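You operate a simulated robot arm through the tools that you are given. There is no shell and no other tool.

You are at the controls of a simulated two-armed robot. One attempt, no reset.

TASK
Measure the ice cube, correct the thickness dial and drop a good batch.
Fine: close the brass slider of the black plate on it, slide it back, then put the cube in the clear tub; press the drop key once, at READY.
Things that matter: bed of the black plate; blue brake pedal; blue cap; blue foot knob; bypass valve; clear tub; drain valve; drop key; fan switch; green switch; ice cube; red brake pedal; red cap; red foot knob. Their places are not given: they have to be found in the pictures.

Only the result counts: the job must be done as asked and must still hold three seconds after the hand-in. Knocking over, shifting, dropping, spilling or breaking anything else fails it.

THE ROBOT
Two 7-joint arms with two-finger grippers on one trunk that stands fixed in place. Base frame: the origin is at the foot of the trunk, x ahead of it, y to its left, z up. Units: m, rad, N and s.
The left shoulder is at [0.078, 0.151, 0.963], the right one opposite. With the tool pointing down near the work surface each hand reaches from about 0.1 to 0.78 m from the base axis, measured 20 degrees to its own side. Payload 2.54 kg a hand.
The tool frame of a hand sits at the grasp point between the pads (the TCP): z along the fingers, y along the line on which they close. The tips reach 0.03 m beyond it. The gripper opens to 0.116 m. The gripper's body begins 0.095 m behind the TCP.
Orientation is that of the tool frame in the base frame, as [roll, pitch, yaw] about the fixed x, y, z axes, in that order (R = Rz(yaw) Ry(pitch) Rx(roll)). With the fingers straight down and closing along the base's y, the tool's x points along the base's -x, its y along +y and its z along -z.

THE INTERFACE
- The arms move only by the tool move_arm. It takes "left_targets", "right_targets" or both (then of equal length, played together; a hand with none holds still); each is a list of rows, each a list of 3 entries, a list of its own where there are three numbers: the shift along the tool's x, y, z in units of 40 mm (1.0 is 40 mm), then the turn, a rotation vector about the tool's x, y, z in units of 4 degrees (1.0 is 4 degrees), then the closure, from 0 (fully open) to 1 (shut). In form: [[[x, y, z], [ax, ay, az], claw], ...]. A call has 1 to 20 rows; each row shifts and turns the commanded pose from where the row before left it, along the tool's axes as they then stand. A call with a number of a shift or a turn outside -1 to 1 is refused whole. Rows are played at 5 a second. More than 0.05 m and 0.15 rad between two rows, or a gripper value outside its range, and nothing of the call is played. Where a pose cannot be reached the arm comes as near as it can. A force on the tool above 40 N (or 10 N above the force at the start of the call, whichever is more), or a blocked arm, ends the call early, and 0.2 s more pass. The fingers move at their own pace (about 0.072 m/s each) and stop on an object; they squeeze with about 28 N. The grip force told is the motor's: it shows also when the fingers shut on nothing. Time passes only in rows, and 0.2 s behind the last, so rows that do not move let the fingers close. The reply holds the time, the measured pose of the TCP, the force on the tool along the base axes, the opening and the grip force, in the units named above and with some noise, with the torque about the TCP (base axes, N m) and any sound that the robot's microphone picked up, and new pictures: "views" is both (left out), scene, wrist or none (wrist: the cameras of the hands that moved).
- Cameras (640 x 400 px; columns grow to the right, rows downward): "scene" is now at [0.1455, 0.0466, 1.1113]; the picture's right is [0.51, -0.86, 0.00], its down [-0.25, -0.15, -0.96] and it looks along [0.82, 0.49, -0.29] (base axes); focal length 214 px, centre (320, 200). "left" rides on the left gripper at [0.069, 0.015, -0.122] in its tool frame; the picture's right is [-0.21, 0.98, 0.00], its down [-0.83, -0.18, -0.53] and it looks along [-0.52, -0.11, 0.85] (tool axes); focal length 251 px, centre (320, 200). "right" rides on the right gripper at [0.069, -0.015, -0.122] in its tool frame; the picture's right is [0.21, 0.98, 0.00], its down [-0.83, 0.18, -0.53] and it looks along [-0.52, 0.11, 0.85] (tool axes); focal length 251 px, centre (320, 200).
- slide_trunk(by): slides the trunk up (or, below 0, down) by that many m; the arms and the scene camera ride with it, the base frame stays. It gives what a move gives, with no picture.
- pan_tilt(pan, tilt): turns the head with the scene camera to pan (to the left, within 1.396 rad either way) and tilt (down, from -0.506 to 1.204), counted from straight ahead of the robot. It gives what a move gives, and a new picture of the scene camera.
- probe_pixels(camera, pixels): for up to 12 pixels [column, row] of the newest picture of that camera ("zoom" is the newest enlarged one), the place [x, y, z] in the base frame of the surface seen there, good to about 0.002 m. No time passes.
- enlarge(camera, box): a new picture of the part [left, top, right, bottom] of that camera's present view, enlarged. No time passes.
- sign_off(): hands the job in; it is judged then, once.

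Leave the grippers open and the arms clear of the work at the hand-in unless told otherwise.

The tools are called after "Emit:" by a JSON object that holds its "method" and its "body". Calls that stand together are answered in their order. move_arm: Moves the arms, as the interface text tells. Its arguments: {"type":"object","properties":{"left_targets":{"type":"array","items":{"type":"array"}},"right_targets":{"type":"array","items":{"type":"array"}},"views":{"type":"string","enum":["both","scene","wrist","none"]}},"required":[]} The other tools are called the same way: slide_trunk (by) slides the trunk up or down; pan_tilt (pan, tilt) turns the head that bears the scene camera; probe_pixels (camera, pixels) gives the place of the surface under pixels of a picture; enlarge (camera, box) takes an enlarged picture of a part of a camera's view; sign_off () hands the job in.

At the start:

```text
t: 0.0
left_position: [0.3149, 0.4578, 1.151]
left_ee_rot: [-3.141, -0.002, -3.141]
left_force: [-0.1, -0.3, 0.3]
left_ft_torque: [0.02, 0.02, 0.03]
left_gripper_width: 0.116
left_grip_force: 0.1
right_position: [0.4063, 0.0418, 1.1212]
right_ee_rot: [3.14, 0.0, -3.14]
right_force: [-0.3, 0.0, -0.3]
right_ft_torque: [0.02, 0.01, -0.01]
right_gripper_width: 0.1159
right_grip_force: 0.0
trunk travel left (down, up): [-0.2, 0.089]
head pan, tilt: [0.532, 0.298]
```

scene: 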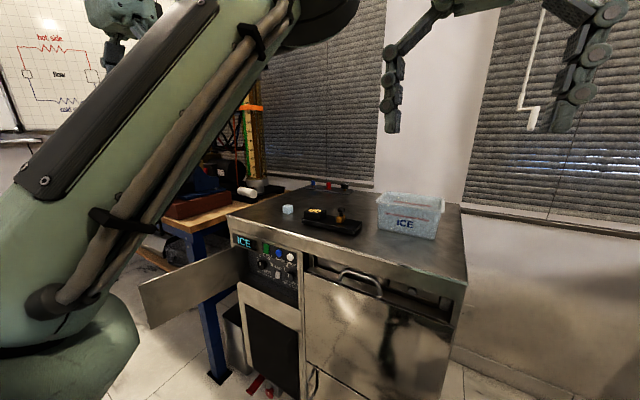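
right: 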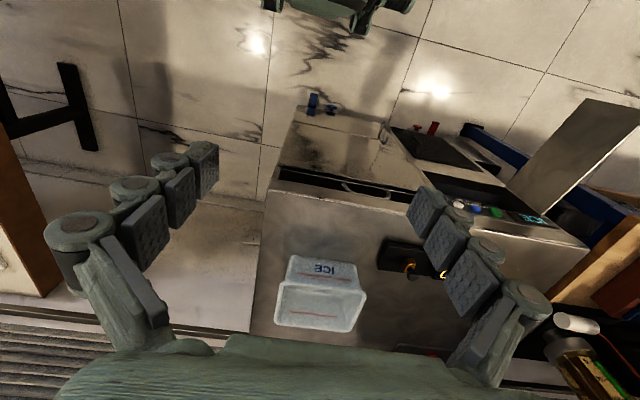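
left: 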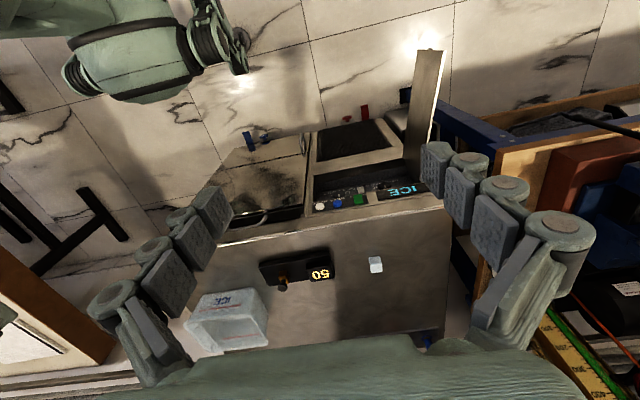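

I see an ice machine with a steel top. On it are a small ice cube at about (288,210), a black plate with a brass slider at about (333,222), and a clear tub at about (410,215). The control panel is behind an open door at about (270,260). I'll enlarge these areas to read them.

Emit:
{"method": "enlarge", "body": {"camera": "scene", "box": [220, 170, 380, 270]}}

Emit:
{"method": "enlarge", "body": {"camera": "scene", "box": [220, 225, 320, 290]}}

Emit:
{"method": "enlarge", "body": {"camera": "left", "box": [220, 80, 460, 230]}}

Emit:
{"method": "enlarge", "body": {"camera": "left", "box": [180, 220, 460, 395]}}

```text
4.00 times, centred on (300, 220) of scene
```

zoom: 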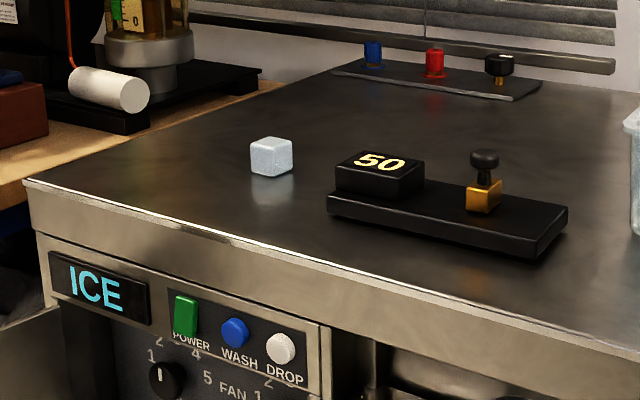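

```text
6.15 times, centred on (270, 258) of scene
```

zoom: 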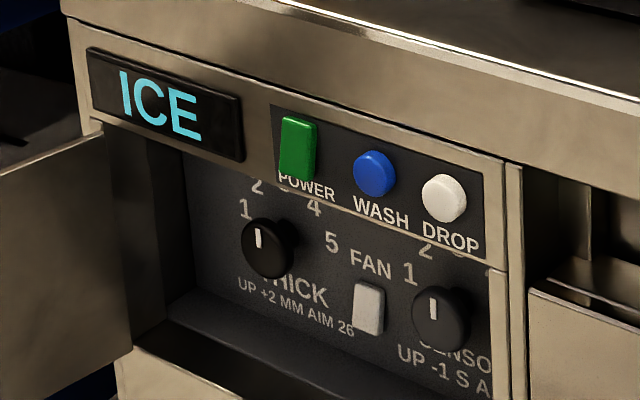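

```text
2.67 times, centred on (340, 155) of left
```

zoom: 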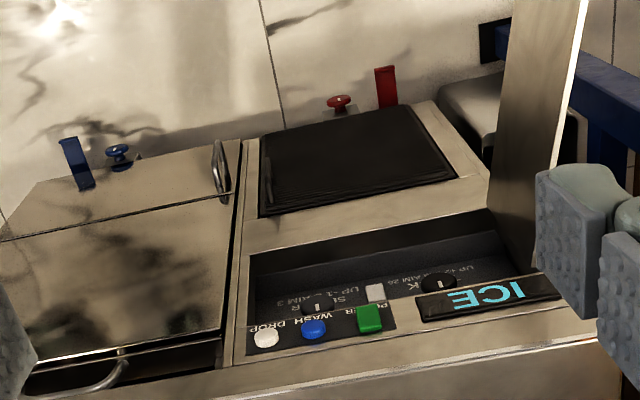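

```text
2.29 times, centred on (320, 308) of left
```

zoom: 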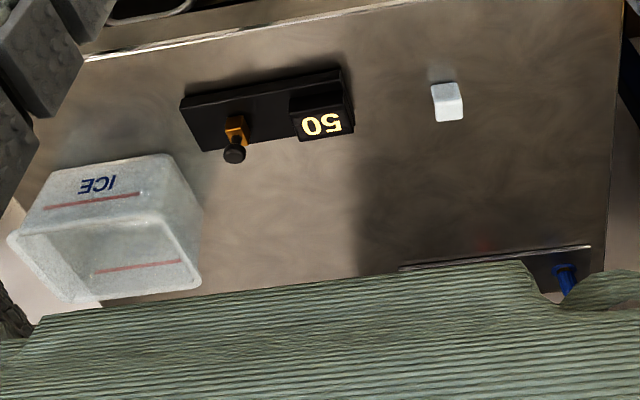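

The black plate is a gauge with a digital display reading "50". The panel has POWER, WASH and DROP keys, plus the dials "THICK, UP +2 MM AIM 26" and "SENSOR, UP -1 S A...". I'll probe the key places and get more enlarged views.

Emit:
{"method": "probe_pixels", "body": {"camera": "scene", "pixels": [[288, 207], [288, 212], [313, 211], [341, 211], [341, 219], [302, 218], [356, 232], [362, 225], [317, 185], [382, 200], [437, 240], [405, 200]]}}

Emit:
{"method": "enlarge", "body": {"camera": "scene", "box": [370, 180, 450, 230]}}

Emit:
{"method": "enlarge", "body": {"camera": "scene", "box": [250, 240, 314, 280]}}

```text
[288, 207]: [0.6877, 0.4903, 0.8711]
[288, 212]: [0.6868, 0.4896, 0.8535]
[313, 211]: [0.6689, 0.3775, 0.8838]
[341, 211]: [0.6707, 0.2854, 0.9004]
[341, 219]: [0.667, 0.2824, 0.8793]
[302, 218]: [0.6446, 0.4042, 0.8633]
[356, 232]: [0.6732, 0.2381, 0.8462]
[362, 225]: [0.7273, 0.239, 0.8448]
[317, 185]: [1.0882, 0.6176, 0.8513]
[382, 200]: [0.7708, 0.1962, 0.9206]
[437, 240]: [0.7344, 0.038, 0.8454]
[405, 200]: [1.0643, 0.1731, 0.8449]
```

```text
8.00 times, centred on (410, 205) of scene
```

zoom: 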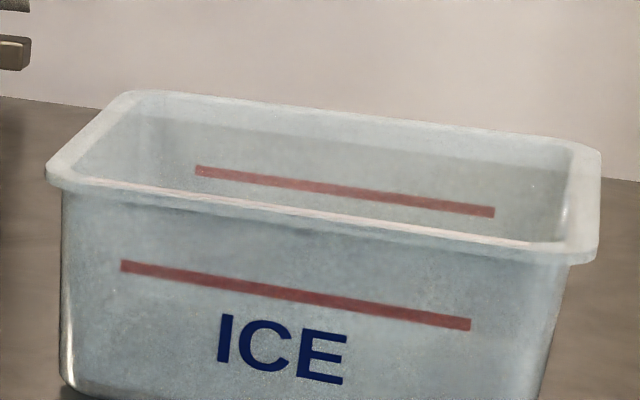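

```text
10.00 times, centred on (282, 260) of scene
```

zoom: 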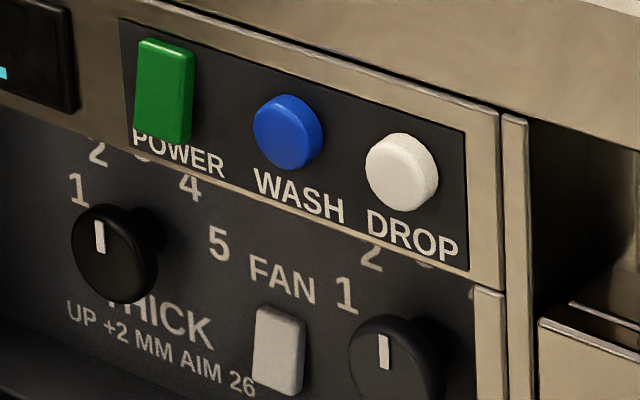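

Now I'll probe the panel controls in this last enlarged picture: drop key (400,165), wash (288,130), power (165,85), THICK knob (110,255) and the panel surface near it.

Emit:
{"method": "probe_pixels", "body": {"camera": "zoom", "pixels": [[400, 165], [288, 130], [165, 85], [110, 255], [98, 237], [220, 245], [190, 188], [78, 190], [385, 352], [278, 350], [410, 235], [30, 60]]}}

Emit:
{"method": "enlarge", "body": {"camera": "left", "box": [300, 170, 440, 220]}}

Emit:
{"method": "enlarge", "body": {"camera": "scene", "box": [220, 330, 340, 400]}}

```text
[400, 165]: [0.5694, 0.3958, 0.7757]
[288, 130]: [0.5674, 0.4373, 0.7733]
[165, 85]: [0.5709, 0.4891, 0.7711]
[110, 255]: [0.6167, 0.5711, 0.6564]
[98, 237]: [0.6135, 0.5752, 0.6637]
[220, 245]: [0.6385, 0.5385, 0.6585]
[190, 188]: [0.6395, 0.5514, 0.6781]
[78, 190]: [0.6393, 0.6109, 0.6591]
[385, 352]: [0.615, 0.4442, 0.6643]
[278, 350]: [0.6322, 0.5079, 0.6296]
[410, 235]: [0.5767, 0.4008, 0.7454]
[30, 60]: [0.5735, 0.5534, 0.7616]
```

```text
4.57 times, centred on (370, 195) of left
```

zoom: 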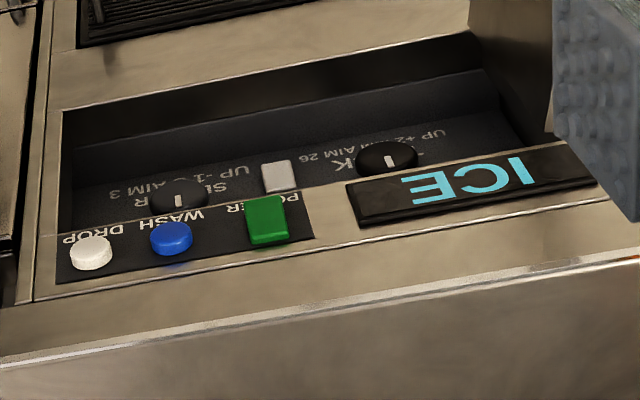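

```text
5.33 times, centred on (280, 365) of scene
```

zoom: 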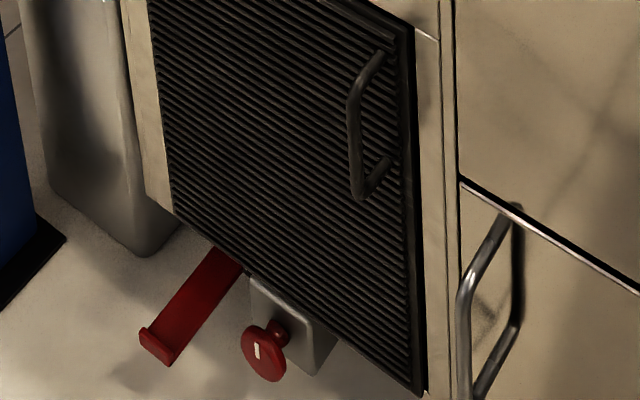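

The panel faces the robot: keys at x≈0.57, dials in a recess at x≈0.61–0.64. I'll turn the head to centre the work top and get finer readings.

Emit:
{"method": "pan_tilt", "body": {"pan": 0.45, "tilt": 0.45}}

```text
t: 0.7
left_position: [0.3157, 0.457, 1.1512]
left_ee_rot: [-3.14, 0.0, 3.141]
left_force: [1.1, 0.4, -0.4]
left_ft_torque: [0.03, -0.02, 0.0]
left_gripper_width: 0.116
left_grip_force: 0.1
right_position: [0.4061, 0.0405, 1.1211]
right_ee_rot: [3.138, 0.0, 3.141]
right_force: [0.9, -0.5, 0.2]
right_ft_torque: [0.0, -0.01, -0.02]
right_gripper_width: 0.1159
right_grip_force: 0.0
trunk travel left (down, up): [-0.2, 0.089]
head pan, tilt: [0.45, 0.45]
```

scene: 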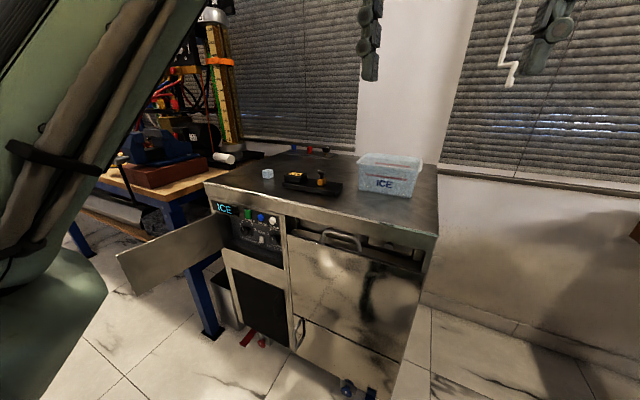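

I'll enlarge the gauge and cube, the tub, and the door and panel in this new view.

Emit:
{"method": "enlarge", "body": {"camera": "scene", "box": [250, 160, 346, 220]}}

Emit:
{"method": "probe_pixels", "body": {"camera": "scene", "pixels": [[115, 256], [135, 292], [226, 240], [222, 213], [361, 158], [421, 162], [410, 175], [358, 165], [388, 178], [390, 170], [208, 187], [440, 215]]}}

```text
6.67 times, centred on (298, 190) of scene
```

zoom: 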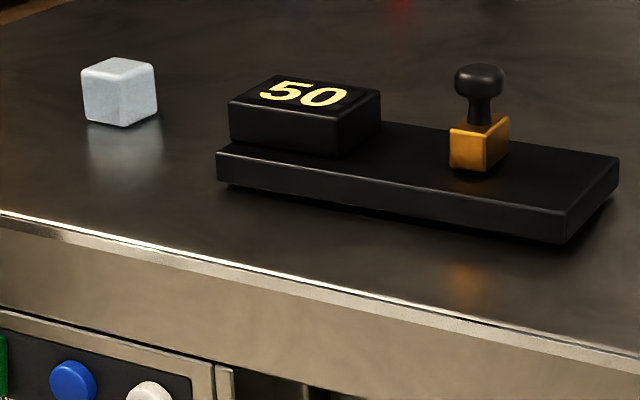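

```text
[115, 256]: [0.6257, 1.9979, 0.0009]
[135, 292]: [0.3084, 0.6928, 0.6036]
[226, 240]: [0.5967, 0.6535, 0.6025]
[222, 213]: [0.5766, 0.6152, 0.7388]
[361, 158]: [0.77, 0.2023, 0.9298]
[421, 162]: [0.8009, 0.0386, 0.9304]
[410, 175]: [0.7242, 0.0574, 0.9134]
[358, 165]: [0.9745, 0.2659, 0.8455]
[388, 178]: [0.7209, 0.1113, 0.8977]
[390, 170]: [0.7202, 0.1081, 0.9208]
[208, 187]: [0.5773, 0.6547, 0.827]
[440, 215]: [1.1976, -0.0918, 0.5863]
```

Next I'll probe the cube's corners and the gauge's edges in the last enlarged picture.

Emit:
{"method": "probe_pixels", "body": {"camera": "zoom", "pixels": [[83, 70], [122, 83], [153, 66], [117, 61], [122, 123], [87, 116], [235, 103], [330, 118], [220, 155], [562, 215], [615, 160], [376, 96]]}}

Emit:
{"method": "probe_pixels", "body": {"camera": "zoom", "pixels": [[455, 133], [484, 138], [505, 118], [455, 165], [483, 168], [480, 75], [480, 105], [345, 150], [400, 150], [375, 125], [560, 150], [270, 85]]}}

Emit:
{"method": "enlarge", "body": {"camera": "right", "box": [260, 220, 480, 360]}}

```text
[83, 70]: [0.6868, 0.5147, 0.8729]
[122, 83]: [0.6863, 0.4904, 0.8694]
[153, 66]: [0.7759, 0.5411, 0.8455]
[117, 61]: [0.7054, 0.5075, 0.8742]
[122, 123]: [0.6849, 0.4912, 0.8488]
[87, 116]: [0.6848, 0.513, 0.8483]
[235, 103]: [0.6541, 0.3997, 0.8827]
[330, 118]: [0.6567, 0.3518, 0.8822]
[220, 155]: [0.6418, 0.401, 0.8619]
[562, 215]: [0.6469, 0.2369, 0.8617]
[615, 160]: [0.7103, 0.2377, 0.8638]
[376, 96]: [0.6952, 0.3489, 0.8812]
```

```text
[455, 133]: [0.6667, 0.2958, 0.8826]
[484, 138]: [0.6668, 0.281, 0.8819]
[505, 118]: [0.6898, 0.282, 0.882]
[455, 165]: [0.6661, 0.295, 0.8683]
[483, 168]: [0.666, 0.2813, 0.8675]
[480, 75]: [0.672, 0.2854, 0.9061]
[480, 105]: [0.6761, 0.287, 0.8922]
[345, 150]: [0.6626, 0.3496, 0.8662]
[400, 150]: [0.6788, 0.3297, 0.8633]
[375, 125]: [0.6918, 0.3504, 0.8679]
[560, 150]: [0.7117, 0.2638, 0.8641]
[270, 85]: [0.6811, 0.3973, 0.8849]
```

```text
2.86 times, centred on (370, 290) of right
```

zoom: 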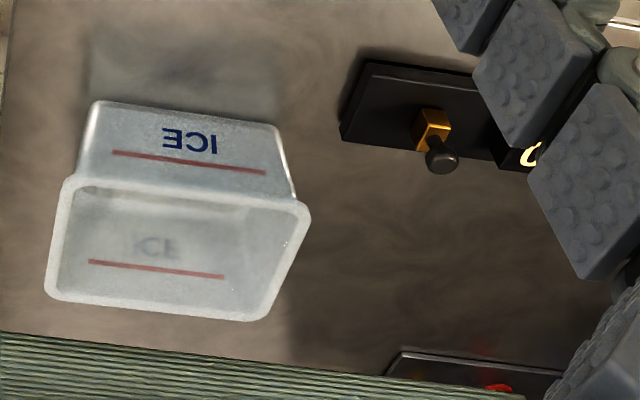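

Readings so far:
- Cube centre is about (0.699, 0.503), top z≈0.872.
- Gauge bed top is z≈0.863 and runs along y. The display box face is at y≈0.350 and the slider block at y≈0.281–0.296.

I want the fingers to close along base x, so the cube's y faces stay free for the gauge. First I'll turn the left hand -80° in place and move the right hand out to the right.

Emit:
{"method": "move_arm", "body": {"left_targets": [[[0, 0, 0], [0, 0, -1], 0], [[0, 0, 0], [0, 0, -1], 0], [[0, 0, 0], [0, 0, -1], 0], [[0, 0, 0], [0, 0, -1], 0], [[0, 0, 0], [0, 0, -1], 0], [[0, 0, 0], [0, 0, -1], 0], [[0, 0, 0], [0, 0, -1], 0], [[0, 0, 0], [0, 0, -1], 0], [[0, 0, 0], [0, 0, -1], 0], [[0, 0, 0], [0, 0, -1], 0], [[0, 0, 0], [0, 0, -1], 0], [[0, 0, 0], [0, 0, -1], 0], [[0, 0, 0], [0, 0, -1], 0], [[0, 0, 0], [0, 0, -1], 0], [[0, 0, 0], [0, 0, -1], 0], [[0, 0, 0], [0, 0, -1], 0], [[0, 0, 0], [0, 0, -1], 0], [[0, 0, 0], [0, 0, -1], 0], [[0, 0, 0], [0, 0, -1], 0], [[0, 0, 0], [0, 0, -1], 0]], "right_targets": [[[0, -1, 0], [0, 0, 0], 0], [[0, -1, 0], [0, 0, 0], 0], [[0, -1, 0], [0, 0, 0], 0], [[0, -1, 0], [0, 0, 0], 0], [[0, -1, 0], [0, 0, 0], 0], [[0, -1, 0], [0, 0, 0], 0], [[0, -1, 0], [0, 0, 0], 0], [[0, 0, 0], [0, 0, 0], 0], [[0, 0, 0], [0, 0, 0], 0], [[0, 0, 0], [0, 0, 0], 0], [[0, 0, 0], [0, 0, 0], 0], [[0, 0, 0], [0, 0, 0], 0], [[0, 0, 0], [0, 0, 0], 0], [[0, 0, 0], [0, 0, 0], 0], [[0, 0, 0], [0, 0, 0], 0], [[0, 0, 0], [0, 0, 0], 0], [[0, 0, 0], [0, 0, 0], 0], [[0, 0, 0], [0, 0, 0], 0], [[0, 0, 0], [0, 0, 0], 0], [[0, 0, 0], [0, 0, 0], 0]], "views": "scene"}}

```text
t: 4.9
left_position: [0.3157, 0.4577, 1.1516]
left_ee_rot: [3.141, 0.0, -1.745]
left_force: [0.4, 0.0, 0.2]
left_ft_torque: [-0.01, -0.02, -0.03]
left_gripper_width: 0.1159
left_grip_force: 0.1
right_position: [0.4067, -0.2402, 1.1215]
right_ee_rot: [3.141, -0.001, -3.141]
right_force: [-0.1, -0.2, -0.6]
right_ft_torque: [-0.02, 0.01, 0.01]
right_gripper_width: 0.1163
right_grip_force: 0.0
trunk travel left (down, up): [-0.2, 0.089]
head pan, tilt: [0.45, 0.45]
```

scene: 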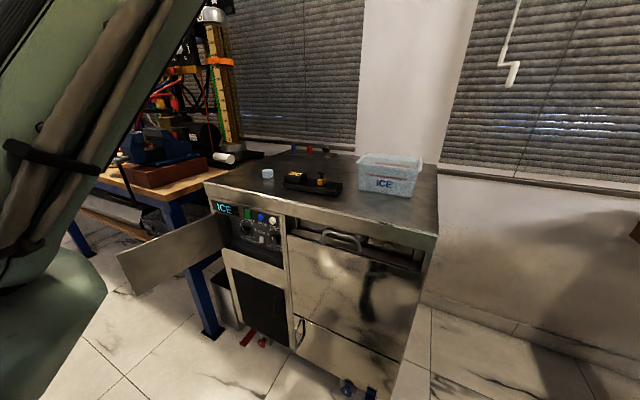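

The left hand tracks well. Next I'll finish the turn to 90° and move it above the cube at about z=0.98.

Emit:
{"method": "move_arm", "body": {"left_targets": [[[0, 0, 0], [0, 0, -1], 0], [[0, 0, 0], [0, 0, -1], 0], [[0, 0, 0], [0, 0, -0.5], 0], [[-0.115, -0.96, 0.425], [0, 0, 0], 0], [[-0.115, -0.96, 0.425], [0, 0, 0], 0], [[-0.115, -0.96, 0.425], [0, 0, 0], 0], [[-0.115, -0.96, 0.425], [0, 0, 0], 0], [[-0.115, -0.96, 0.425], [0, 0, 0], 0], [[-0.115, -0.96, 0.425], [0, 0, 0], 0], [[-0.115, -0.96, 0.425], [0, 0, 0], 0], [[-0.115, -0.96, 0.425], [0, 0, 0], 0], [[-0.115, -0.96, 0.425], [0, 0, 0], 0], [[-0.115, -0.96, 0.425], [0, 0, 0], 0], [[0, 0, 0], [0, 0, 0], 0]], "views": "both"}}

```text
t: 7.9
left_position: [0.4059, 0.5124, 0.9239]
left_ee_rot: [-3.14, 0.0, -1.578]
left_force: [0.1, -0.8, 0.5]
left_ft_torque: [-0.02, -0.04, -0.03]
left_gripper_width: 0.116
left_grip_force: 0.0
left hand out of reach, approached as far as the arm can: row 1, 2, 3, 4, 5, 6, 7, 8, 9, 10, 11, 12, 13
right_position: [0.4062, -0.2402, 1.1219]
right_ee_rot: [3.138, 0.0, 3.142]
right_force: [0.4, -0.2, 0.4]
right_ft_torque: [-0.03, 0.01, 0.02]
right_gripper_width: 0.1159
right_grip_force: 0.1
trunk travel left (down, up): [-0.2, 0.089]
head pan, tilt: [0.45, 0.45]
```

scene: 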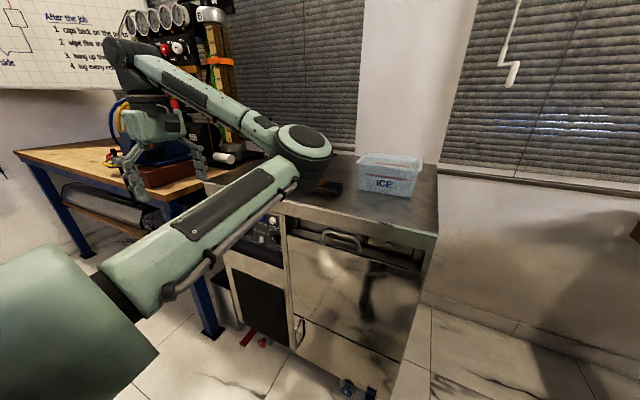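
left: 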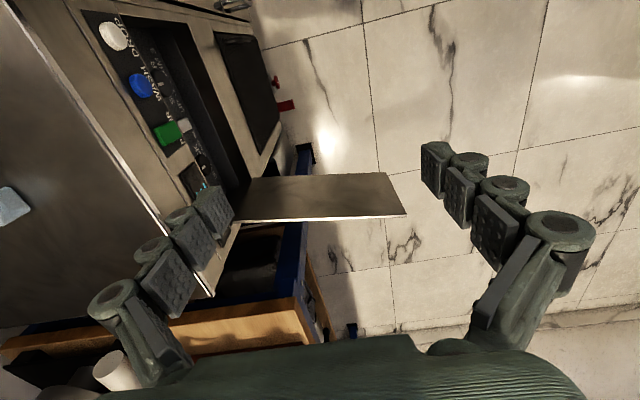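

The hand could not follow. It stopped at (0.406, 0.512, 0.924), with the elbow folded in over the machine near (305,150). I'll probe the arm's shape before I back out.

Emit:
{"method": "probe_pixels", "body": {"camera": "scene", "pixels": [[305, 145], [280, 190], [170, 270], [60, 300], [200, 90], [130, 55], [150, 115], [135, 180], [315, 180], [265, 170]]}}

Emit:
{"method": "move_arm", "body": {"left_targets": [[[0, 0, 0], [0, 0, 0], 0]], "views": "scene"}}

```text
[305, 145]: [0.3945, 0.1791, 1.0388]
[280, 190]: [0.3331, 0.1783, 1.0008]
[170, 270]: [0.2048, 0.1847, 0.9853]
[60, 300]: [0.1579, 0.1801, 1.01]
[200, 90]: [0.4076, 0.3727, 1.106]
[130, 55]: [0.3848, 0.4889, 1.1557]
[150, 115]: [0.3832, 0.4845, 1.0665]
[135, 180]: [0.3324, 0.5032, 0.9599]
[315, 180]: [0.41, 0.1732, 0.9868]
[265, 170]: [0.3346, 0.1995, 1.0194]
```

```text
t: 8.3
left_position: [0.4073, 0.5135, 0.9237]
left_ee_rot: [-3.139, 0.0, -1.576]
left_force: [0.0, 0.7, 0.1]
left_ft_torque: [-0.03, 0.01, -0.01]
left_gripper_width: 0.1162
left_grip_force: 0.0
right_position: [0.4049, -0.2404, 1.1209]
right_ee_rot: [3.14, 0.002, -3.14]
right_force: [-0.5, 0.3, -0.5]
right_ft_torque: [0.0, 0.01, -0.02]
right_gripper_width: 0.1158
right_grip_force: 0.0
trunk travel left (down, up): [-0.2, 0.089]
head pan, tilt: [0.45, 0.45]
```

scene: 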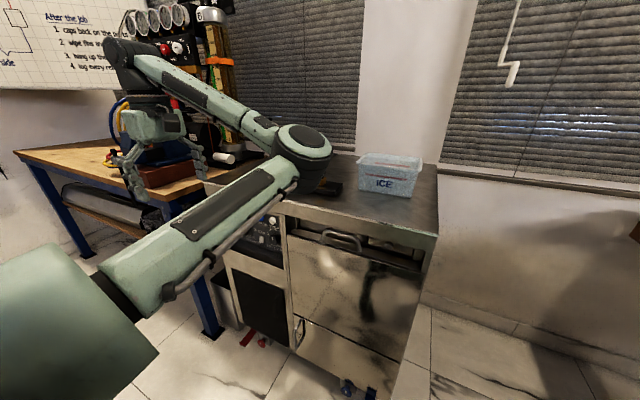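

The commanded pose resets to where the arm actually is. The elbow is at about (0.40, 0.18, 1.0), so each arm link is about 0.32 m and the cube is beyond vertical-tool reach. Raising the trunk will bring the shoulder nearer wrist height and gain reach.

Emit:
{"method": "slide_trunk", "body": {"by": 0.085}}

```text
t: 9.5
left_position: [0.407, 0.5134, 1.0079]
left_ee_rot: [-3.141, 0.0, -1.577]
left_force: [-0.1, 0.9, 0.0]
left_ft_torque: [0.0, 0.02, 0.0]
left_gripper_width: 0.1162
left_grip_force: 0.1
right_position: [0.4065, -0.2398, 1.2063]
right_ee_rot: [3.141, -0.001, 3.14]
right_force: [-0.4, 0.2, 0.0]
right_ft_torque: [-0.01, 0.0, -0.04]
right_gripper_width: 0.116
right_grip_force: 0.0
trunk travel left (down, up): [-0.285, 0.004]
head pan, tilt: [0.45, 0.45]
```

Next I'll try moving the left hand, still vertical and closing along x, towards a spot above the gauge at (0.65, 0.33, 1.0), to see whether this orientation works there.

Emit:
{"method": "move_arm", "body": {"left_targets": [[[0.572, -0.76, 0], [0, 0, 0], 0], [[0.572, -0.76, 0], [0, 0, 0], 0], [[0.572, -0.76, 0], [0, 0, 0], 0], [[0.572, -0.76, 0], [0, 0, 0], 0], [[0.572, -0.76, 0], [0, 0, 0], 0], [[0.572, -0.76, 0], [0, 0, 0], 0], [[0.572, -0.76, 0], [0, 0, 0], 0], [[0.572, -0.76, 0], [0, 0, 0], 0]], "views": "both"}}

```text
t: 11.3
left_position: [0.3929, 0.4143, 0.9861]
left_ee_rot: [-3.14, 0.002, -1.578]
left_force: [0.9, 0.0, -0.3]
left_ft_torque: [0.01, 0.01, -0.01]
left_gripper_width: 0.1162
left_grip_force: 0.1
left hand out of reach, approached as far as the arm can: row 1, 2, 3, 4, 5, 6, 7, 8
right_position: [0.4062, -0.2395, 1.2071]
right_ee_rot: [3.141, -0.001, -3.141]
right_force: [-0.1, 0.5, 0.4]
right_ft_torque: [-0.03, -0.02, 0.03]
right_gripper_width: 0.1162
right_grip_force: 0.0
trunk travel left (down, up): [-0.285, 0.004]
head pan, tilt: [0.45, 0.45]
```

scene: 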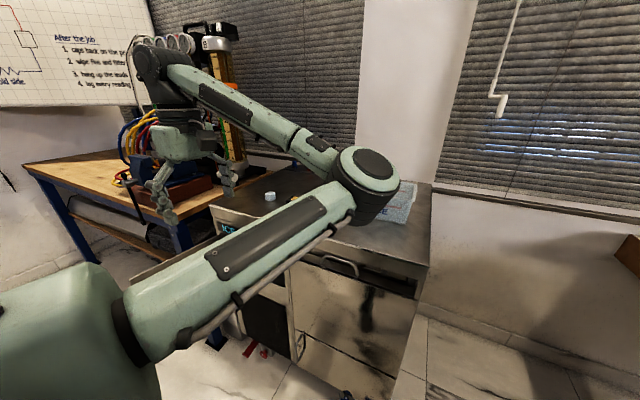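
left: 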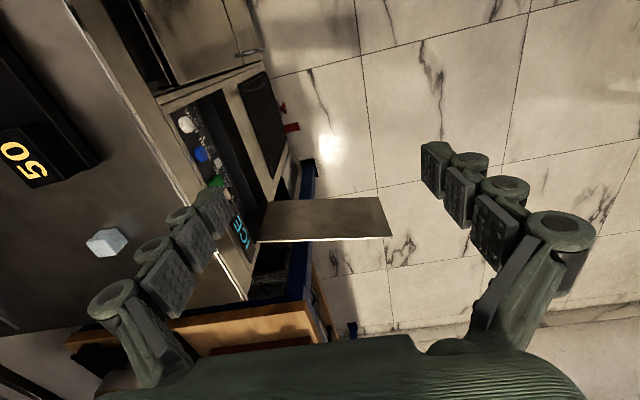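

This turn direction sits at a wrist limit: the forearm stays locked along +y. The opposite turn, with tool x towards base +y, should have room. I'll turn the hand back the other way about the tool z axis, in place.

Emit:
{"method": "move_arm", "body": {"left_targets": [[[0, 0, -0.2], [0, 0, 1], 0], [[0, 0, -0.2], [0, 0, 1], 0], [[0, 0, -0.2], [0, 0, 1], 0], [[0, 0, -0.2], [0, 0, 1], 0], [[0, 0, -0.2], [0, 0, 1], 0], [[0, 0, 0], [0, 0, 1], 0], [[0, 0, 0], [0, 0, 1], 0], [[0, 0, 0], [0, 0, 1], 0], [[0, 0, 0], [0, 0, 1], 0], [[0, 0, 0], [0, 0, 1], 0], [[0, 0, 0], [0, 0, 1], 0], [[0, 0, 0], [0, 0, 1], 0], [[0, 0, 0], [0, 0, 1], 0], [[0, 0, 0], [0, 0, 1], 0], [[0, 0, 0], [0, 0, 1], 0], [[0, 0, 0], [0, 0, 1], 0], [[0, 0, 0], [0, 0, 1], 0], [[0, 0, 0], [0, 0, 1], 0], [[0, 0, 0], [0, 0, 1], 0], [[0, 0, 0], [0, 0, 1], 0]], "views": "scene"}}

Emit:
{"method": "move_arm", "body": {"left_targets": [[[0, 0, 0], [0, 0, 1], 0], [[0, 0, 0], [0, 0, 1], 0], [[0, 0, 0], [0, 0, 1], 0], [[0, 0, 0], [0, 0, 1], 0], [[0, 0, 0], [0, 0, 1], 0], [[0, 0, 0], [0, 0, 1], 0], [[0, 0, 0], [0, 0, 1], 0], [[0, 0, 0], [0, 0, 1], 0], [[0, 0, 0], [0, 0, 1], 0], [[0, 0, 0], [0, 0, 1], 0], [[0, 0, 0], [0, 0, 1], 0], [[0, 0, 0], [0, 0, 1], 0], [[0, 0, 0], [0, 0, 1], 0], [[0, 0, 0], [0, 0, 1], 0], [[0, 0, 0], [0, 0, 1], 0], [[0, 0, 0], [0, 0, 1], 0], [[0, 0, 0], [0, 0, 1], 0], [[0, 0, 0], [0, 0, 1], 0], [[0, 0, 0], [0, 0, 1], 0], [[0, 0, 0], [0, 0, 1], 0]], "views": "scene"}}

```text
t: 15.5
left_position: [0.392, 0.4133, 1.0286]
left_ee_rot: [3.139, 0.001, -2.973]
left_force: [-0.6, 0.2, 0.0]
left_ft_torque: [0.0, 0.02, 0.0]
left_gripper_width: 0.1158
left_grip_force: 0.1
right_position: [0.4075, -0.2389, 1.206]
right_ee_rot: [3.14, 0.001, 3.141]
right_force: [0.0, 0.6, 0.0]
right_ft_torque: [0.0, -0.01, 0.02]
right_gripper_width: 0.1159
right_grip_force: 0.0
trunk travel left (down, up): [-0.285, 0.004]
head pan, tilt: [0.45, 0.45]
```

scene: 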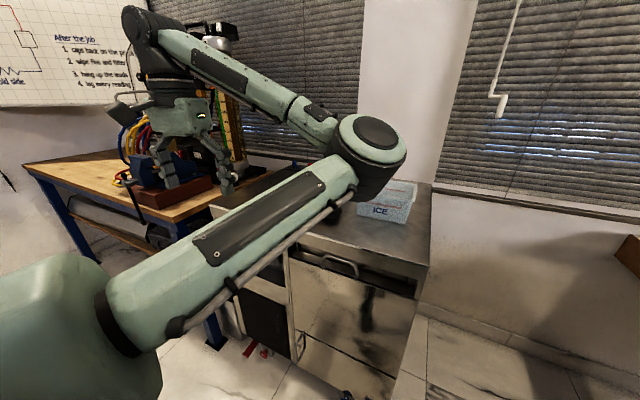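

```text
t: 19.7
left_position: [0.3934, 0.4125, 1.028]
left_ee_rot: [3.141, 0.001, 1.912]
left_force: [0.3, 0.0, 0.2]
left_ft_torque: [-0.02, 0.02, -0.03]
left_gripper_width: 0.1161
left_grip_force: 0.1
right_position: [0.4054, -0.24, 1.2069]
right_ee_rot: [3.14, 0.001, 3.141]
right_force: [-0.3, 0.4, 0.1]
right_ft_torque: [-0.07, -0.06, -0.01]
right_gripper_width: 0.1161
right_grip_force: 0.1
trunk travel left (down, up): [-0.285, 0.004]
head pan, tilt: [0.45, 0.45]
```

scene: 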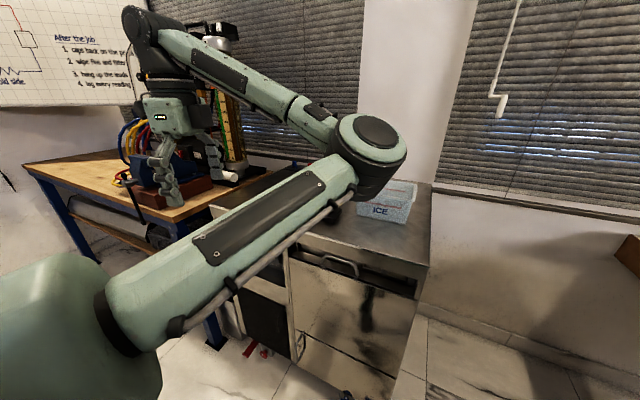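

The wrist turned freely this way. I'll finish the turn so tool x points to +y and the fingers close along x, then move above the gauge to (0.65, 0.33, 1.0).

Emit:
{"method": "move_arm", "body": {"left_targets": [[[0, 0, 0], [0, 0, 1], 0], [[0, 0, 0], [0, 0, 1], 0], [[0, 0, 0], [0, 0, 1], 0], [[0, 0, 0], [0, 0, 1], 0], [[0, 0, 0], [0, 0, 0.9], 0], [[-0.296, 0.918, 0.1], [0, 0, 0], 0], [[-0.296, 0.918, 0.1], [0, 0, 0], 0], [[-0.296, 0.918, 0.1], [0, 0, 0], 0], [[-0.296, 0.918, 0.1], [0, 0, 0], 0], [[-0.296, 0.918, 0.1], [0, 0, 0], 0], [[-0.296, 0.918, 0.1], [0, 0, 0], 0], [[-0.296, 0.918, 0.1], [0, 0, 0], 0]], "views": "both"}}

```text
t: 22.3
left_position: [0.652, 0.3382, 1.0022]
left_ee_rot: [3.14, 0.0, 1.577]
left_force: [-0.2, -0.1, -0.2]
left_ft_torque: [0.03, 0.01, -0.01]
left_gripper_width: 0.1157
left_grip_force: 0.1
left hand out of reach, approached as far as the arm can: row 8
right_position: [0.4055, -0.24, 1.2062]
right_ee_rot: [3.14, 0.0, 3.141]
right_force: [0.0, -0.5, -0.5]
right_ft_torque: [0.02, 0.04, -0.01]
right_gripper_width: 0.1158
right_grip_force: 0.0
trunk travel left (down, up): [-0.285, 0.004]
head pan, tilt: [0.45, 0.45]
```

scene: 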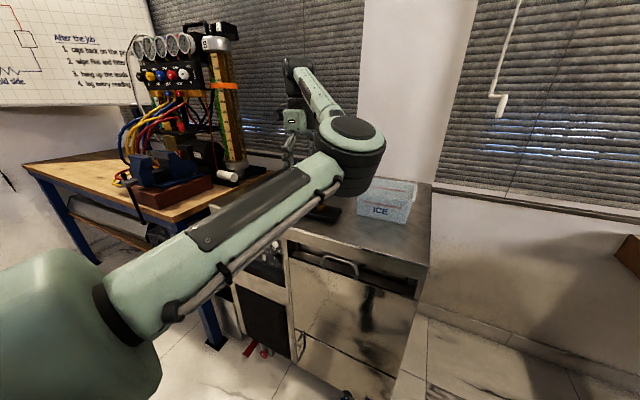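
left: 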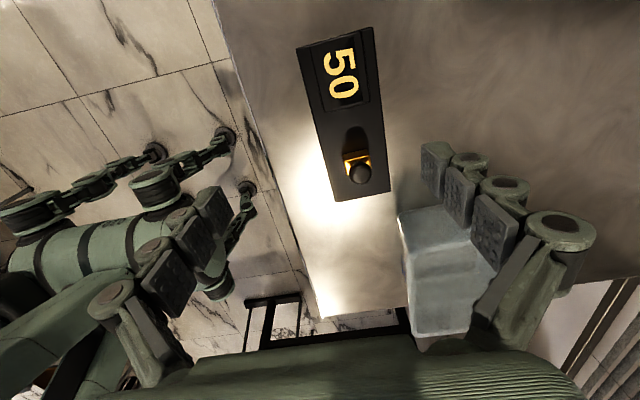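

The vertical x-closing pose works above the gauge at (0.652, 0.338, 1.002), and the display still reads 50. The cube is further out, so I'll tilt the hand 35° about tool y, which points the fingers towards +y and down while they still close horizontally along x. Then I'll approach above the cube with the fingers half closed.

Emit:
{"method": "move_arm", "body": {"left_targets": [[[0, 0, 0], [0, 1, 0], 0.2], [[0, 0, 0], [0, 1, 0], 0.4], [[0, 0, 0], [0, 1, 0], 0.5], [[0, 0, 0], [0, 1, 0], 0.5], [[0, 0, 0], [0, 1, 0], 0.5], [[0, 0, 0], [0, 1, 0], 0.5], [[0, 0, 0], [0, 1, 0], 0.5], [[0, 0, 0], [0, 1, 0], 0.5], [[0, 0, 0], [0, 0.75, 0], 0.5], [[0.329, 0.29, 0.674], [0, 0, 0], 0.5], [[0.329, 0.29, 0.674], [0, 0, 0], 0.5], [[0.329, 0.29, 0.674], [0, 0, 0], 0.5], [[0.329, 0.29, 0.674], [0, 0, 0], 0.5], [[0, 0, 0], [0, 0, 0], 0.5]], "views": "both"}}

```text
t: 25.3
left_position: [0.6969, 0.4424, 0.9418]
left_ee_rot: [3.14, -0.61, 1.574]
left_force: [0.1, -0.7, 0.2]
left_ft_torque: [-0.01, 0.0, -0.01]
left_gripper_width: 0.0582
left_grip_force: 0.0
right_position: [0.4056, -0.2391, 1.2066]
right_ee_rot: [3.139, 0.001, 3.142]
right_force: [0.3, 0.0, 0.5]
right_ft_torque: [0.02, -0.04, 0.0]
right_gripper_width: 0.116
right_grip_force: 0.1
trunk travel left (down, up): [-0.285, 0.004]
head pan, tilt: [0.45, 0.45]
```

scene: 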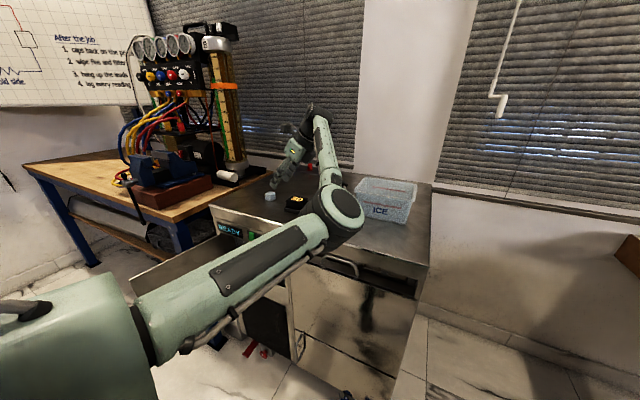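
left: 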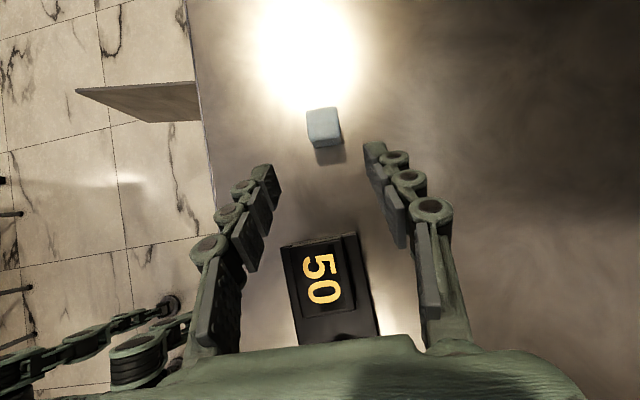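

All reached. The machine's display at about (230,230) has changed, so I'll enlarge it. I'll also probe the cube in the wrist picture around (324,127).

Emit:
{"method": "enlarge", "body": {"camera": "scene", "box": [205, 180, 301, 240]}}

Emit:
{"method": "enlarge", "body": {"camera": "left", "box": [272, 90, 368, 150]}}

```text
6.67 times, centred on (253, 210) of scene
```

zoom: 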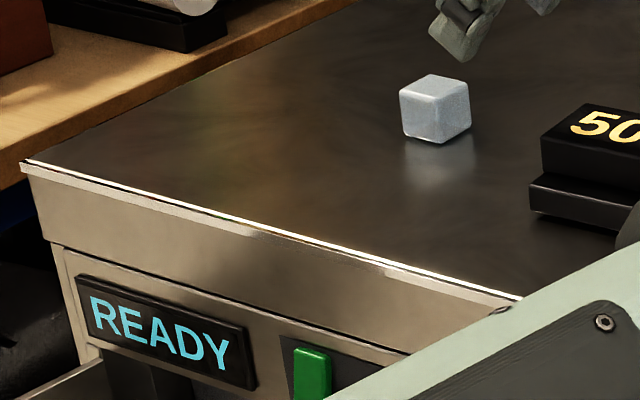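

```text
6.67 times, centred on (320, 120) of left
```

zoom: 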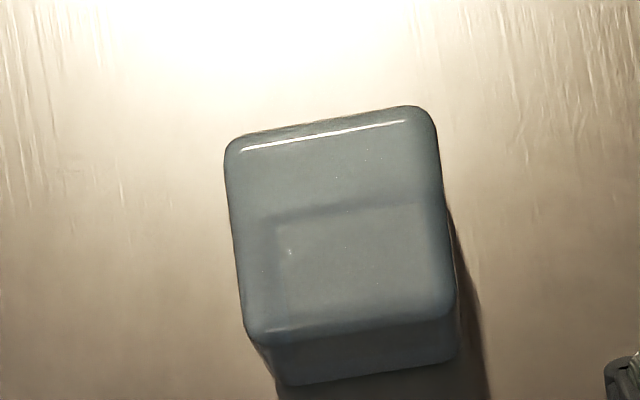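

READY is showing now, so the display changes with time. I'll probe the cube's top corners and sides in this wrist zoom.

Emit:
{"method": "probe_pixels", "body": {"camera": "zoom", "pixels": [[236, 150], [425, 120], [445, 318], [252, 325], [340, 220], [284, 375], [450, 350], [350, 370], [500, 250], [180, 250]]}}

```text
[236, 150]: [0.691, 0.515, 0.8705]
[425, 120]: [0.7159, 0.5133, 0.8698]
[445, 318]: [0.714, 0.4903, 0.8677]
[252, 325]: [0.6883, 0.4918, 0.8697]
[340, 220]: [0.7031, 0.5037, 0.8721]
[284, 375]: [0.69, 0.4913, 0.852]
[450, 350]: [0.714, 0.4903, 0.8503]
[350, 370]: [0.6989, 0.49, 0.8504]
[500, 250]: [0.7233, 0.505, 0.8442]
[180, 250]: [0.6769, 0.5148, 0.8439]
```

The cube's top spans x≈0.688–0.716 and y≈0.490–0.516, turned about 4° clockwise. I'll turn the hand 4° to match and slide down along the finger axis until the fingers straddle the cube. The target TCP is about (0.701, 0.489, 0.8785).

Emit:
{"method": "move_arm", "body": {"left_targets": [[[0, 0.1, 0], [-0.574, 0, 0.819], 0.5], [[0.02, 0, 0.65], [0, 0, 0], 0.5], [[0.02, 0, 0.65], [0, 0, 0], 0.5], [[0.01, 0, 0.45], [0, 0, 0], 0.5], [[0, 0, 0.2], [0, 0, 0], 0.5], [[0, 0, 0], [0, 0, 0], 0.5]], "views": "both"}}

```text
t: 26.7
left_position: [0.705, 0.4904, 0.879]
left_ee_rot: [3.141, -0.61, 1.503]
left_force: [-1.0, 0.1, 0.4]
left_ft_torque: [0.0, 0.01, 0.03]
left_gripper_width: 0.0581
left_grip_force: 0.0
right_position: [0.4064, -0.2401, 1.2065]
right_ee_rot: [3.141, 0.002, -3.139]
right_force: [0.6, 0.4, -0.1]
right_ft_torque: [0.02, 0.0, 0.0]
right_gripper_width: 0.1163
right_grip_force: 0.1
trunk travel left (down, up): [-0.285, 0.004]
head pan, tilt: [0.45, 0.45]
```

scene: 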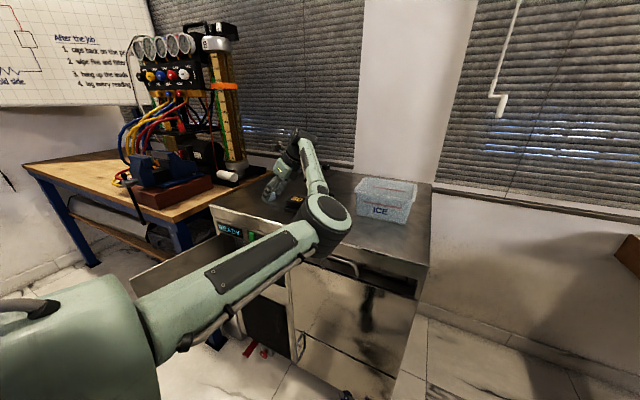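
left: 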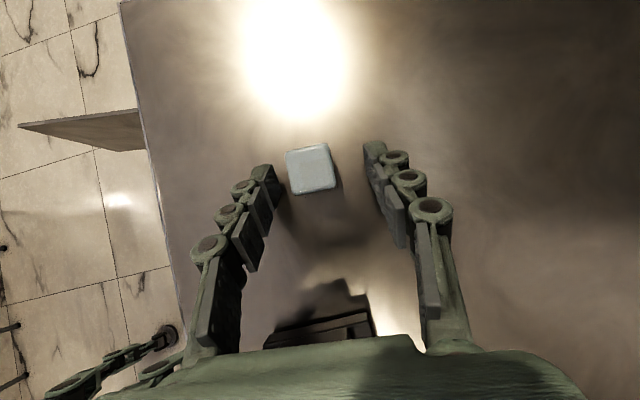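

The fingers straddle the cube, which sits a few mm towards -x of centre. I'll probe its edges and then centre on it.

Emit:
{"method": "probe_pixels", "body": {"camera": "left", "pixels": [[288, 156], [327, 148], [333, 183], [294, 190], [310, 168], [272, 172], [262, 180], [374, 150], [383, 165]]}}

```text
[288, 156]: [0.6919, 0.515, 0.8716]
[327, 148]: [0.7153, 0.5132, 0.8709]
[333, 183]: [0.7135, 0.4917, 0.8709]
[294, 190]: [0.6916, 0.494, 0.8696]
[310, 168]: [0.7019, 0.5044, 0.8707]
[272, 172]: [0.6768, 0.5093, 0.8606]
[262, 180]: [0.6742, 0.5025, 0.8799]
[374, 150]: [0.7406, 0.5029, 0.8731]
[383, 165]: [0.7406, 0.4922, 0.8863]
```

The cube's centre is x≈0.702, while the fingers are centred near 0.707. I'll shift 5 mm towards -x and close on the cube.

Emit:
{"method": "move_arm", "body": {"left_targets": [[[0, -0.125, 0], [0, 0, 0], 0.5], [[0, 0, 0], [0, 0, 0], 0.7], [[0, 0, 0], [0, 0, 0], 0.9], [[0, 0, 0], [0, 0, 0], 0.9], [[0, 0, 0], [0, 0, 0], 0.9]], "views": "wrist"}}

```text
t: 27.9
left_position: [0.7007, 0.4904, 0.8793]
left_ee_rot: [3.139, -0.612, 1.505]
left_force: [-0.4, 0.1, 0.9]
left_ft_torque: [0.0, -0.01, 0.0]
left_gripper_width: 0.0265
left_grip_force: 28.3
right_position: [0.4068, -0.2405, 1.2068]
right_ee_rot: [3.138, 0.002, 3.141]
right_force: [0.5, 1.0, 0.4]
right_ft_torque: [0.03, -0.02, 0.0]
right_gripper_width: 0.116
right_grip_force: 0.1
trunk travel left (down, up): [-0.285, 0.004]
head pan, tilt: [0.45, 0.45]
```

left: 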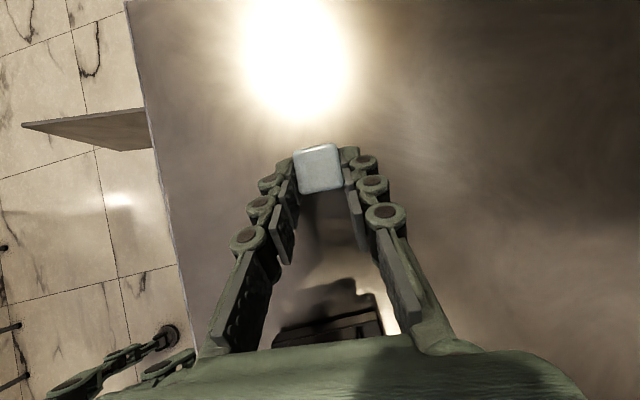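

The cube is gripped with an opening of 26.5 mm. I'll lift 60 mm straight up, turn back about 6° towards the gauge's direction, and move above the gap between the display box and the slider.

Emit:
{"method": "move_arm", "body": {"left_targets": [[[0.43, 0, -0.614], [0, 0, 0], 0.9], [[0.43, 0, -0.614], [0, 0, 0], 0.9], [[0, 0, 0], [0.43, 0, -0.614], 0.9], [[0, 0, 0], [0.43, 0, -0.614], 0.9], [[-0.737, -0.148, -0.5165], [0, 0, 0], 0.9], [[-0.737, -0.148, -0.5165], [0, 0, 0], 0.9], [[-0.737, -0.148, -0.5165], [0, 0, 0], 0.9], [[-0.737, -0.148, -0.5165], [0, 0, 0], 0.9], [[-0.737, -0.148, -0.5165], [0, 0, 0], 0.9], [[0, 0, 0], [0, 0, 0], 0.9]], "views": "both"}}

```text
t: 30.1
left_position: [0.6765, 0.3057, 0.9401]
left_ee_rot: [3.141, -0.61, 1.609]
left_force: [-0.3, 1.1, 0.9]
left_ft_torque: [0.02, 0.02, -0.01]
left_gripper_width: 0.0117
left_grip_force: 0.1
right_position: [0.4052, -0.24, 1.2058]
right_ee_rot: [3.14, 0.004, 3.141]
right_force: [-1.3, 0.9, 0.0]
right_ft_torque: [0.02, 0.0, -0.01]
right_gripper_width: 0.1161
right_grip_force: 0.0
trunk travel left (down, up): [-0.285, 0.004]
head pan, tilt: [0.45, 0.45]
```

scene: 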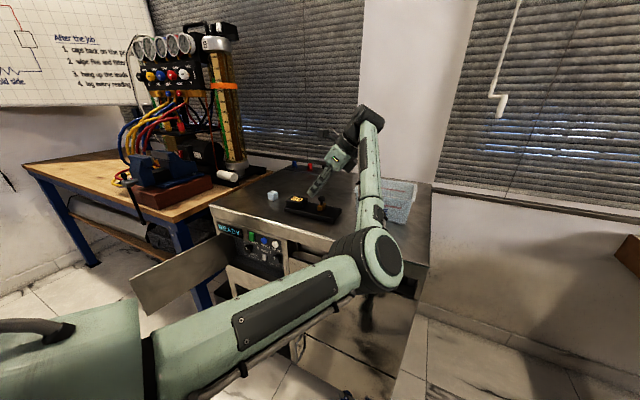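
left: 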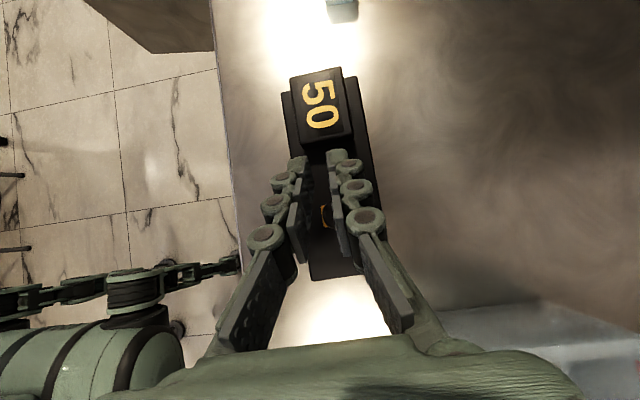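

The fingers closed to 11.7 mm, so the cube slipped out. It is still on the table near (272,196). I'll look at it closely before I retry.

Emit:
{"method": "enlarge", "body": {"camera": "scene", "box": [240, 170, 336, 230]}}

Emit:
{"method": "enlarge", "body": {"camera": "left", "box": [240, 0, 400, 100]}}

```text
6.67 times, centred on (288, 200) of scene
```

zoom: 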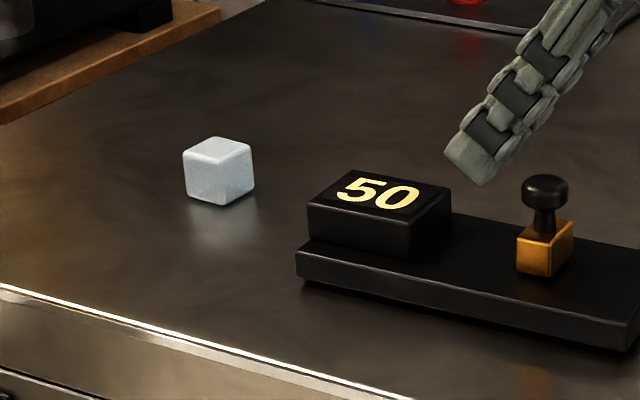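

```text
4.00 times, centred on (320, 50) of left
```

zoom: 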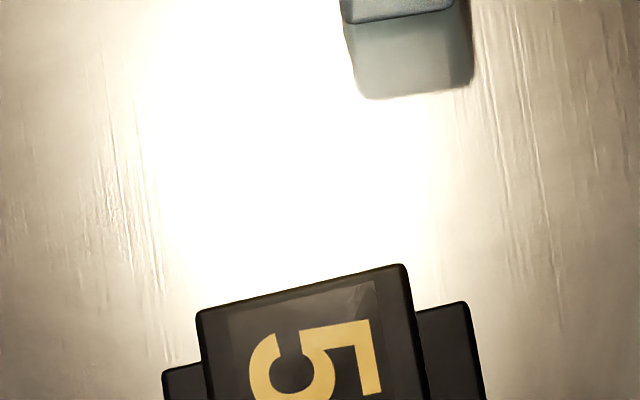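

Emit:
{"method": "probe_pixels", "body": {"camera": "scene", "pixels": [[271, 194], [268, 192], [277, 193], [272, 199], [273, 191]]}}

Emit:
{"method": "probe_pixels", "body": {"camera": "zoom", "pixels": [[360, 10], [440, 5], [400, 50], [375, 90], [460, 80], [205, 315], [405, 270], [465, 310], [170, 375], [350, 350]]}}

```text
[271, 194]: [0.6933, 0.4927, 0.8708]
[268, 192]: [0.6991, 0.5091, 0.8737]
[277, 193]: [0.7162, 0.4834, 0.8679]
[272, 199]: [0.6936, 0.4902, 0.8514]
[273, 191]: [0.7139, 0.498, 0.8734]
```

```text
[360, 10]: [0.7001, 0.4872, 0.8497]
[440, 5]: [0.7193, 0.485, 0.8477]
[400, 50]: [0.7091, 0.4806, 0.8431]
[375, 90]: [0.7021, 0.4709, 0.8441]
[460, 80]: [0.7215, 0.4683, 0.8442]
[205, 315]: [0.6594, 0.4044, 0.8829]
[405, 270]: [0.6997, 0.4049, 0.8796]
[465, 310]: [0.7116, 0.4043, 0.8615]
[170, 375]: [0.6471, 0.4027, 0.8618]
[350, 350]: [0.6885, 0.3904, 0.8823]
```

The cube sits upright near (0.705, 0.498), so it slipped as the lift began. The fingertip overlap was shallow at that tilt. Plan:
1. Re-grip a little deeper and drag the cube slowly along the table towards the robot.
2. Re-grip there with the hand vertical for full overlap.

First I'll go back above it to view it.

Emit:
{"method": "move_arm", "body": {"left_targets": [[[0.704, 0.18, 0.454], [0, 0, 0], 0.7], [[0.704, 0.18, 0.454], [0, 0, 0], 0.5], [[0.704, 0.18, 0.454], [0, 0, 0], 0.5], [[0.704, 0.18, 0.454], [0, 0, 0], 0.5], [[0, 0, 0], [0, 0, 0], 0.5]], "views": "both"}}

Emit:
{"method": "enlarge", "body": {"camera": "left", "box": [272, 90, 368, 150]}}

```text
t: 31.3
left_position: [0.699, 0.4436, 0.9455]
left_ee_rot: [3.14, -0.61, 1.608]
left_force: [-1.2, 0.8, 0.2]
left_ft_torque: [0.01, 0.01, 0.01]
left_gripper_width: 0.0581
left_grip_force: 0.0
right_position: [0.4061, -0.2393, 1.2078]
right_ee_rot: [3.14, 0.0, 3.141]
right_force: [0.0, -0.1, -0.5]
right_ft_torque: [-0.03, 0.06, 0.01]
right_gripper_width: 0.116
right_grip_force: 0.1
trunk travel left (down, up): [-0.285, 0.004]
head pan, tilt: [0.45, 0.45]
```

scene: 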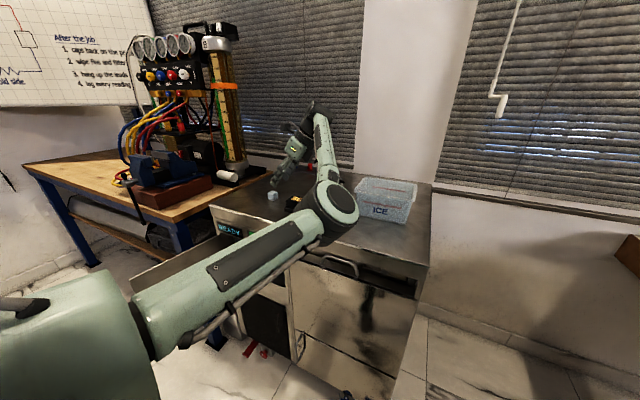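
left: 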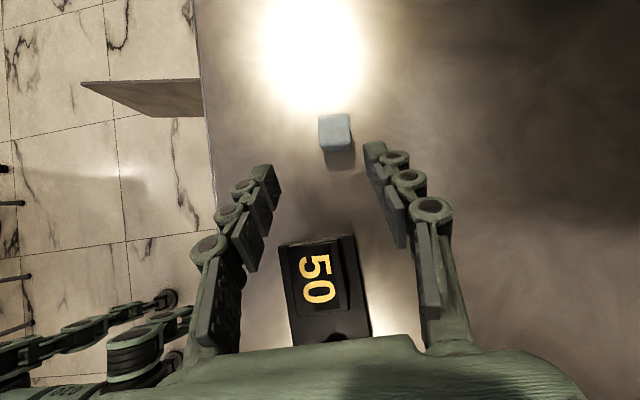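

```text
6.67 times, centred on (320, 120) of left
```

zoom: 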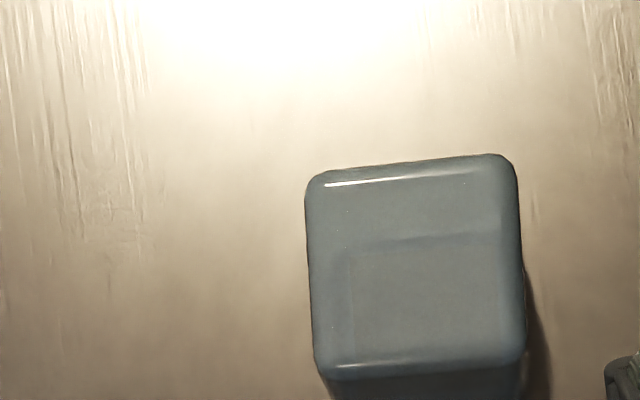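

Emit:
{"method": "probe_pixels", "body": {"camera": "zoom", "pixels": [[320, 185], [500, 165], [515, 355], [325, 365], [415, 265], [345, 390], [510, 380], [560, 250], [280, 250]]}}

```text
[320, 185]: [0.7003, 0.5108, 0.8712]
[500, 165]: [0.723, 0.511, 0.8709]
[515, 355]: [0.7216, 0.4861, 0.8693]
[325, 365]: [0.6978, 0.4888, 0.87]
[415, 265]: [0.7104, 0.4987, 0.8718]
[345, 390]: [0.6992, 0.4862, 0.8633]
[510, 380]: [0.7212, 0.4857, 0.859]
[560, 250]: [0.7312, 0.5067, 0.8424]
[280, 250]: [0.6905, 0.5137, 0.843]
```

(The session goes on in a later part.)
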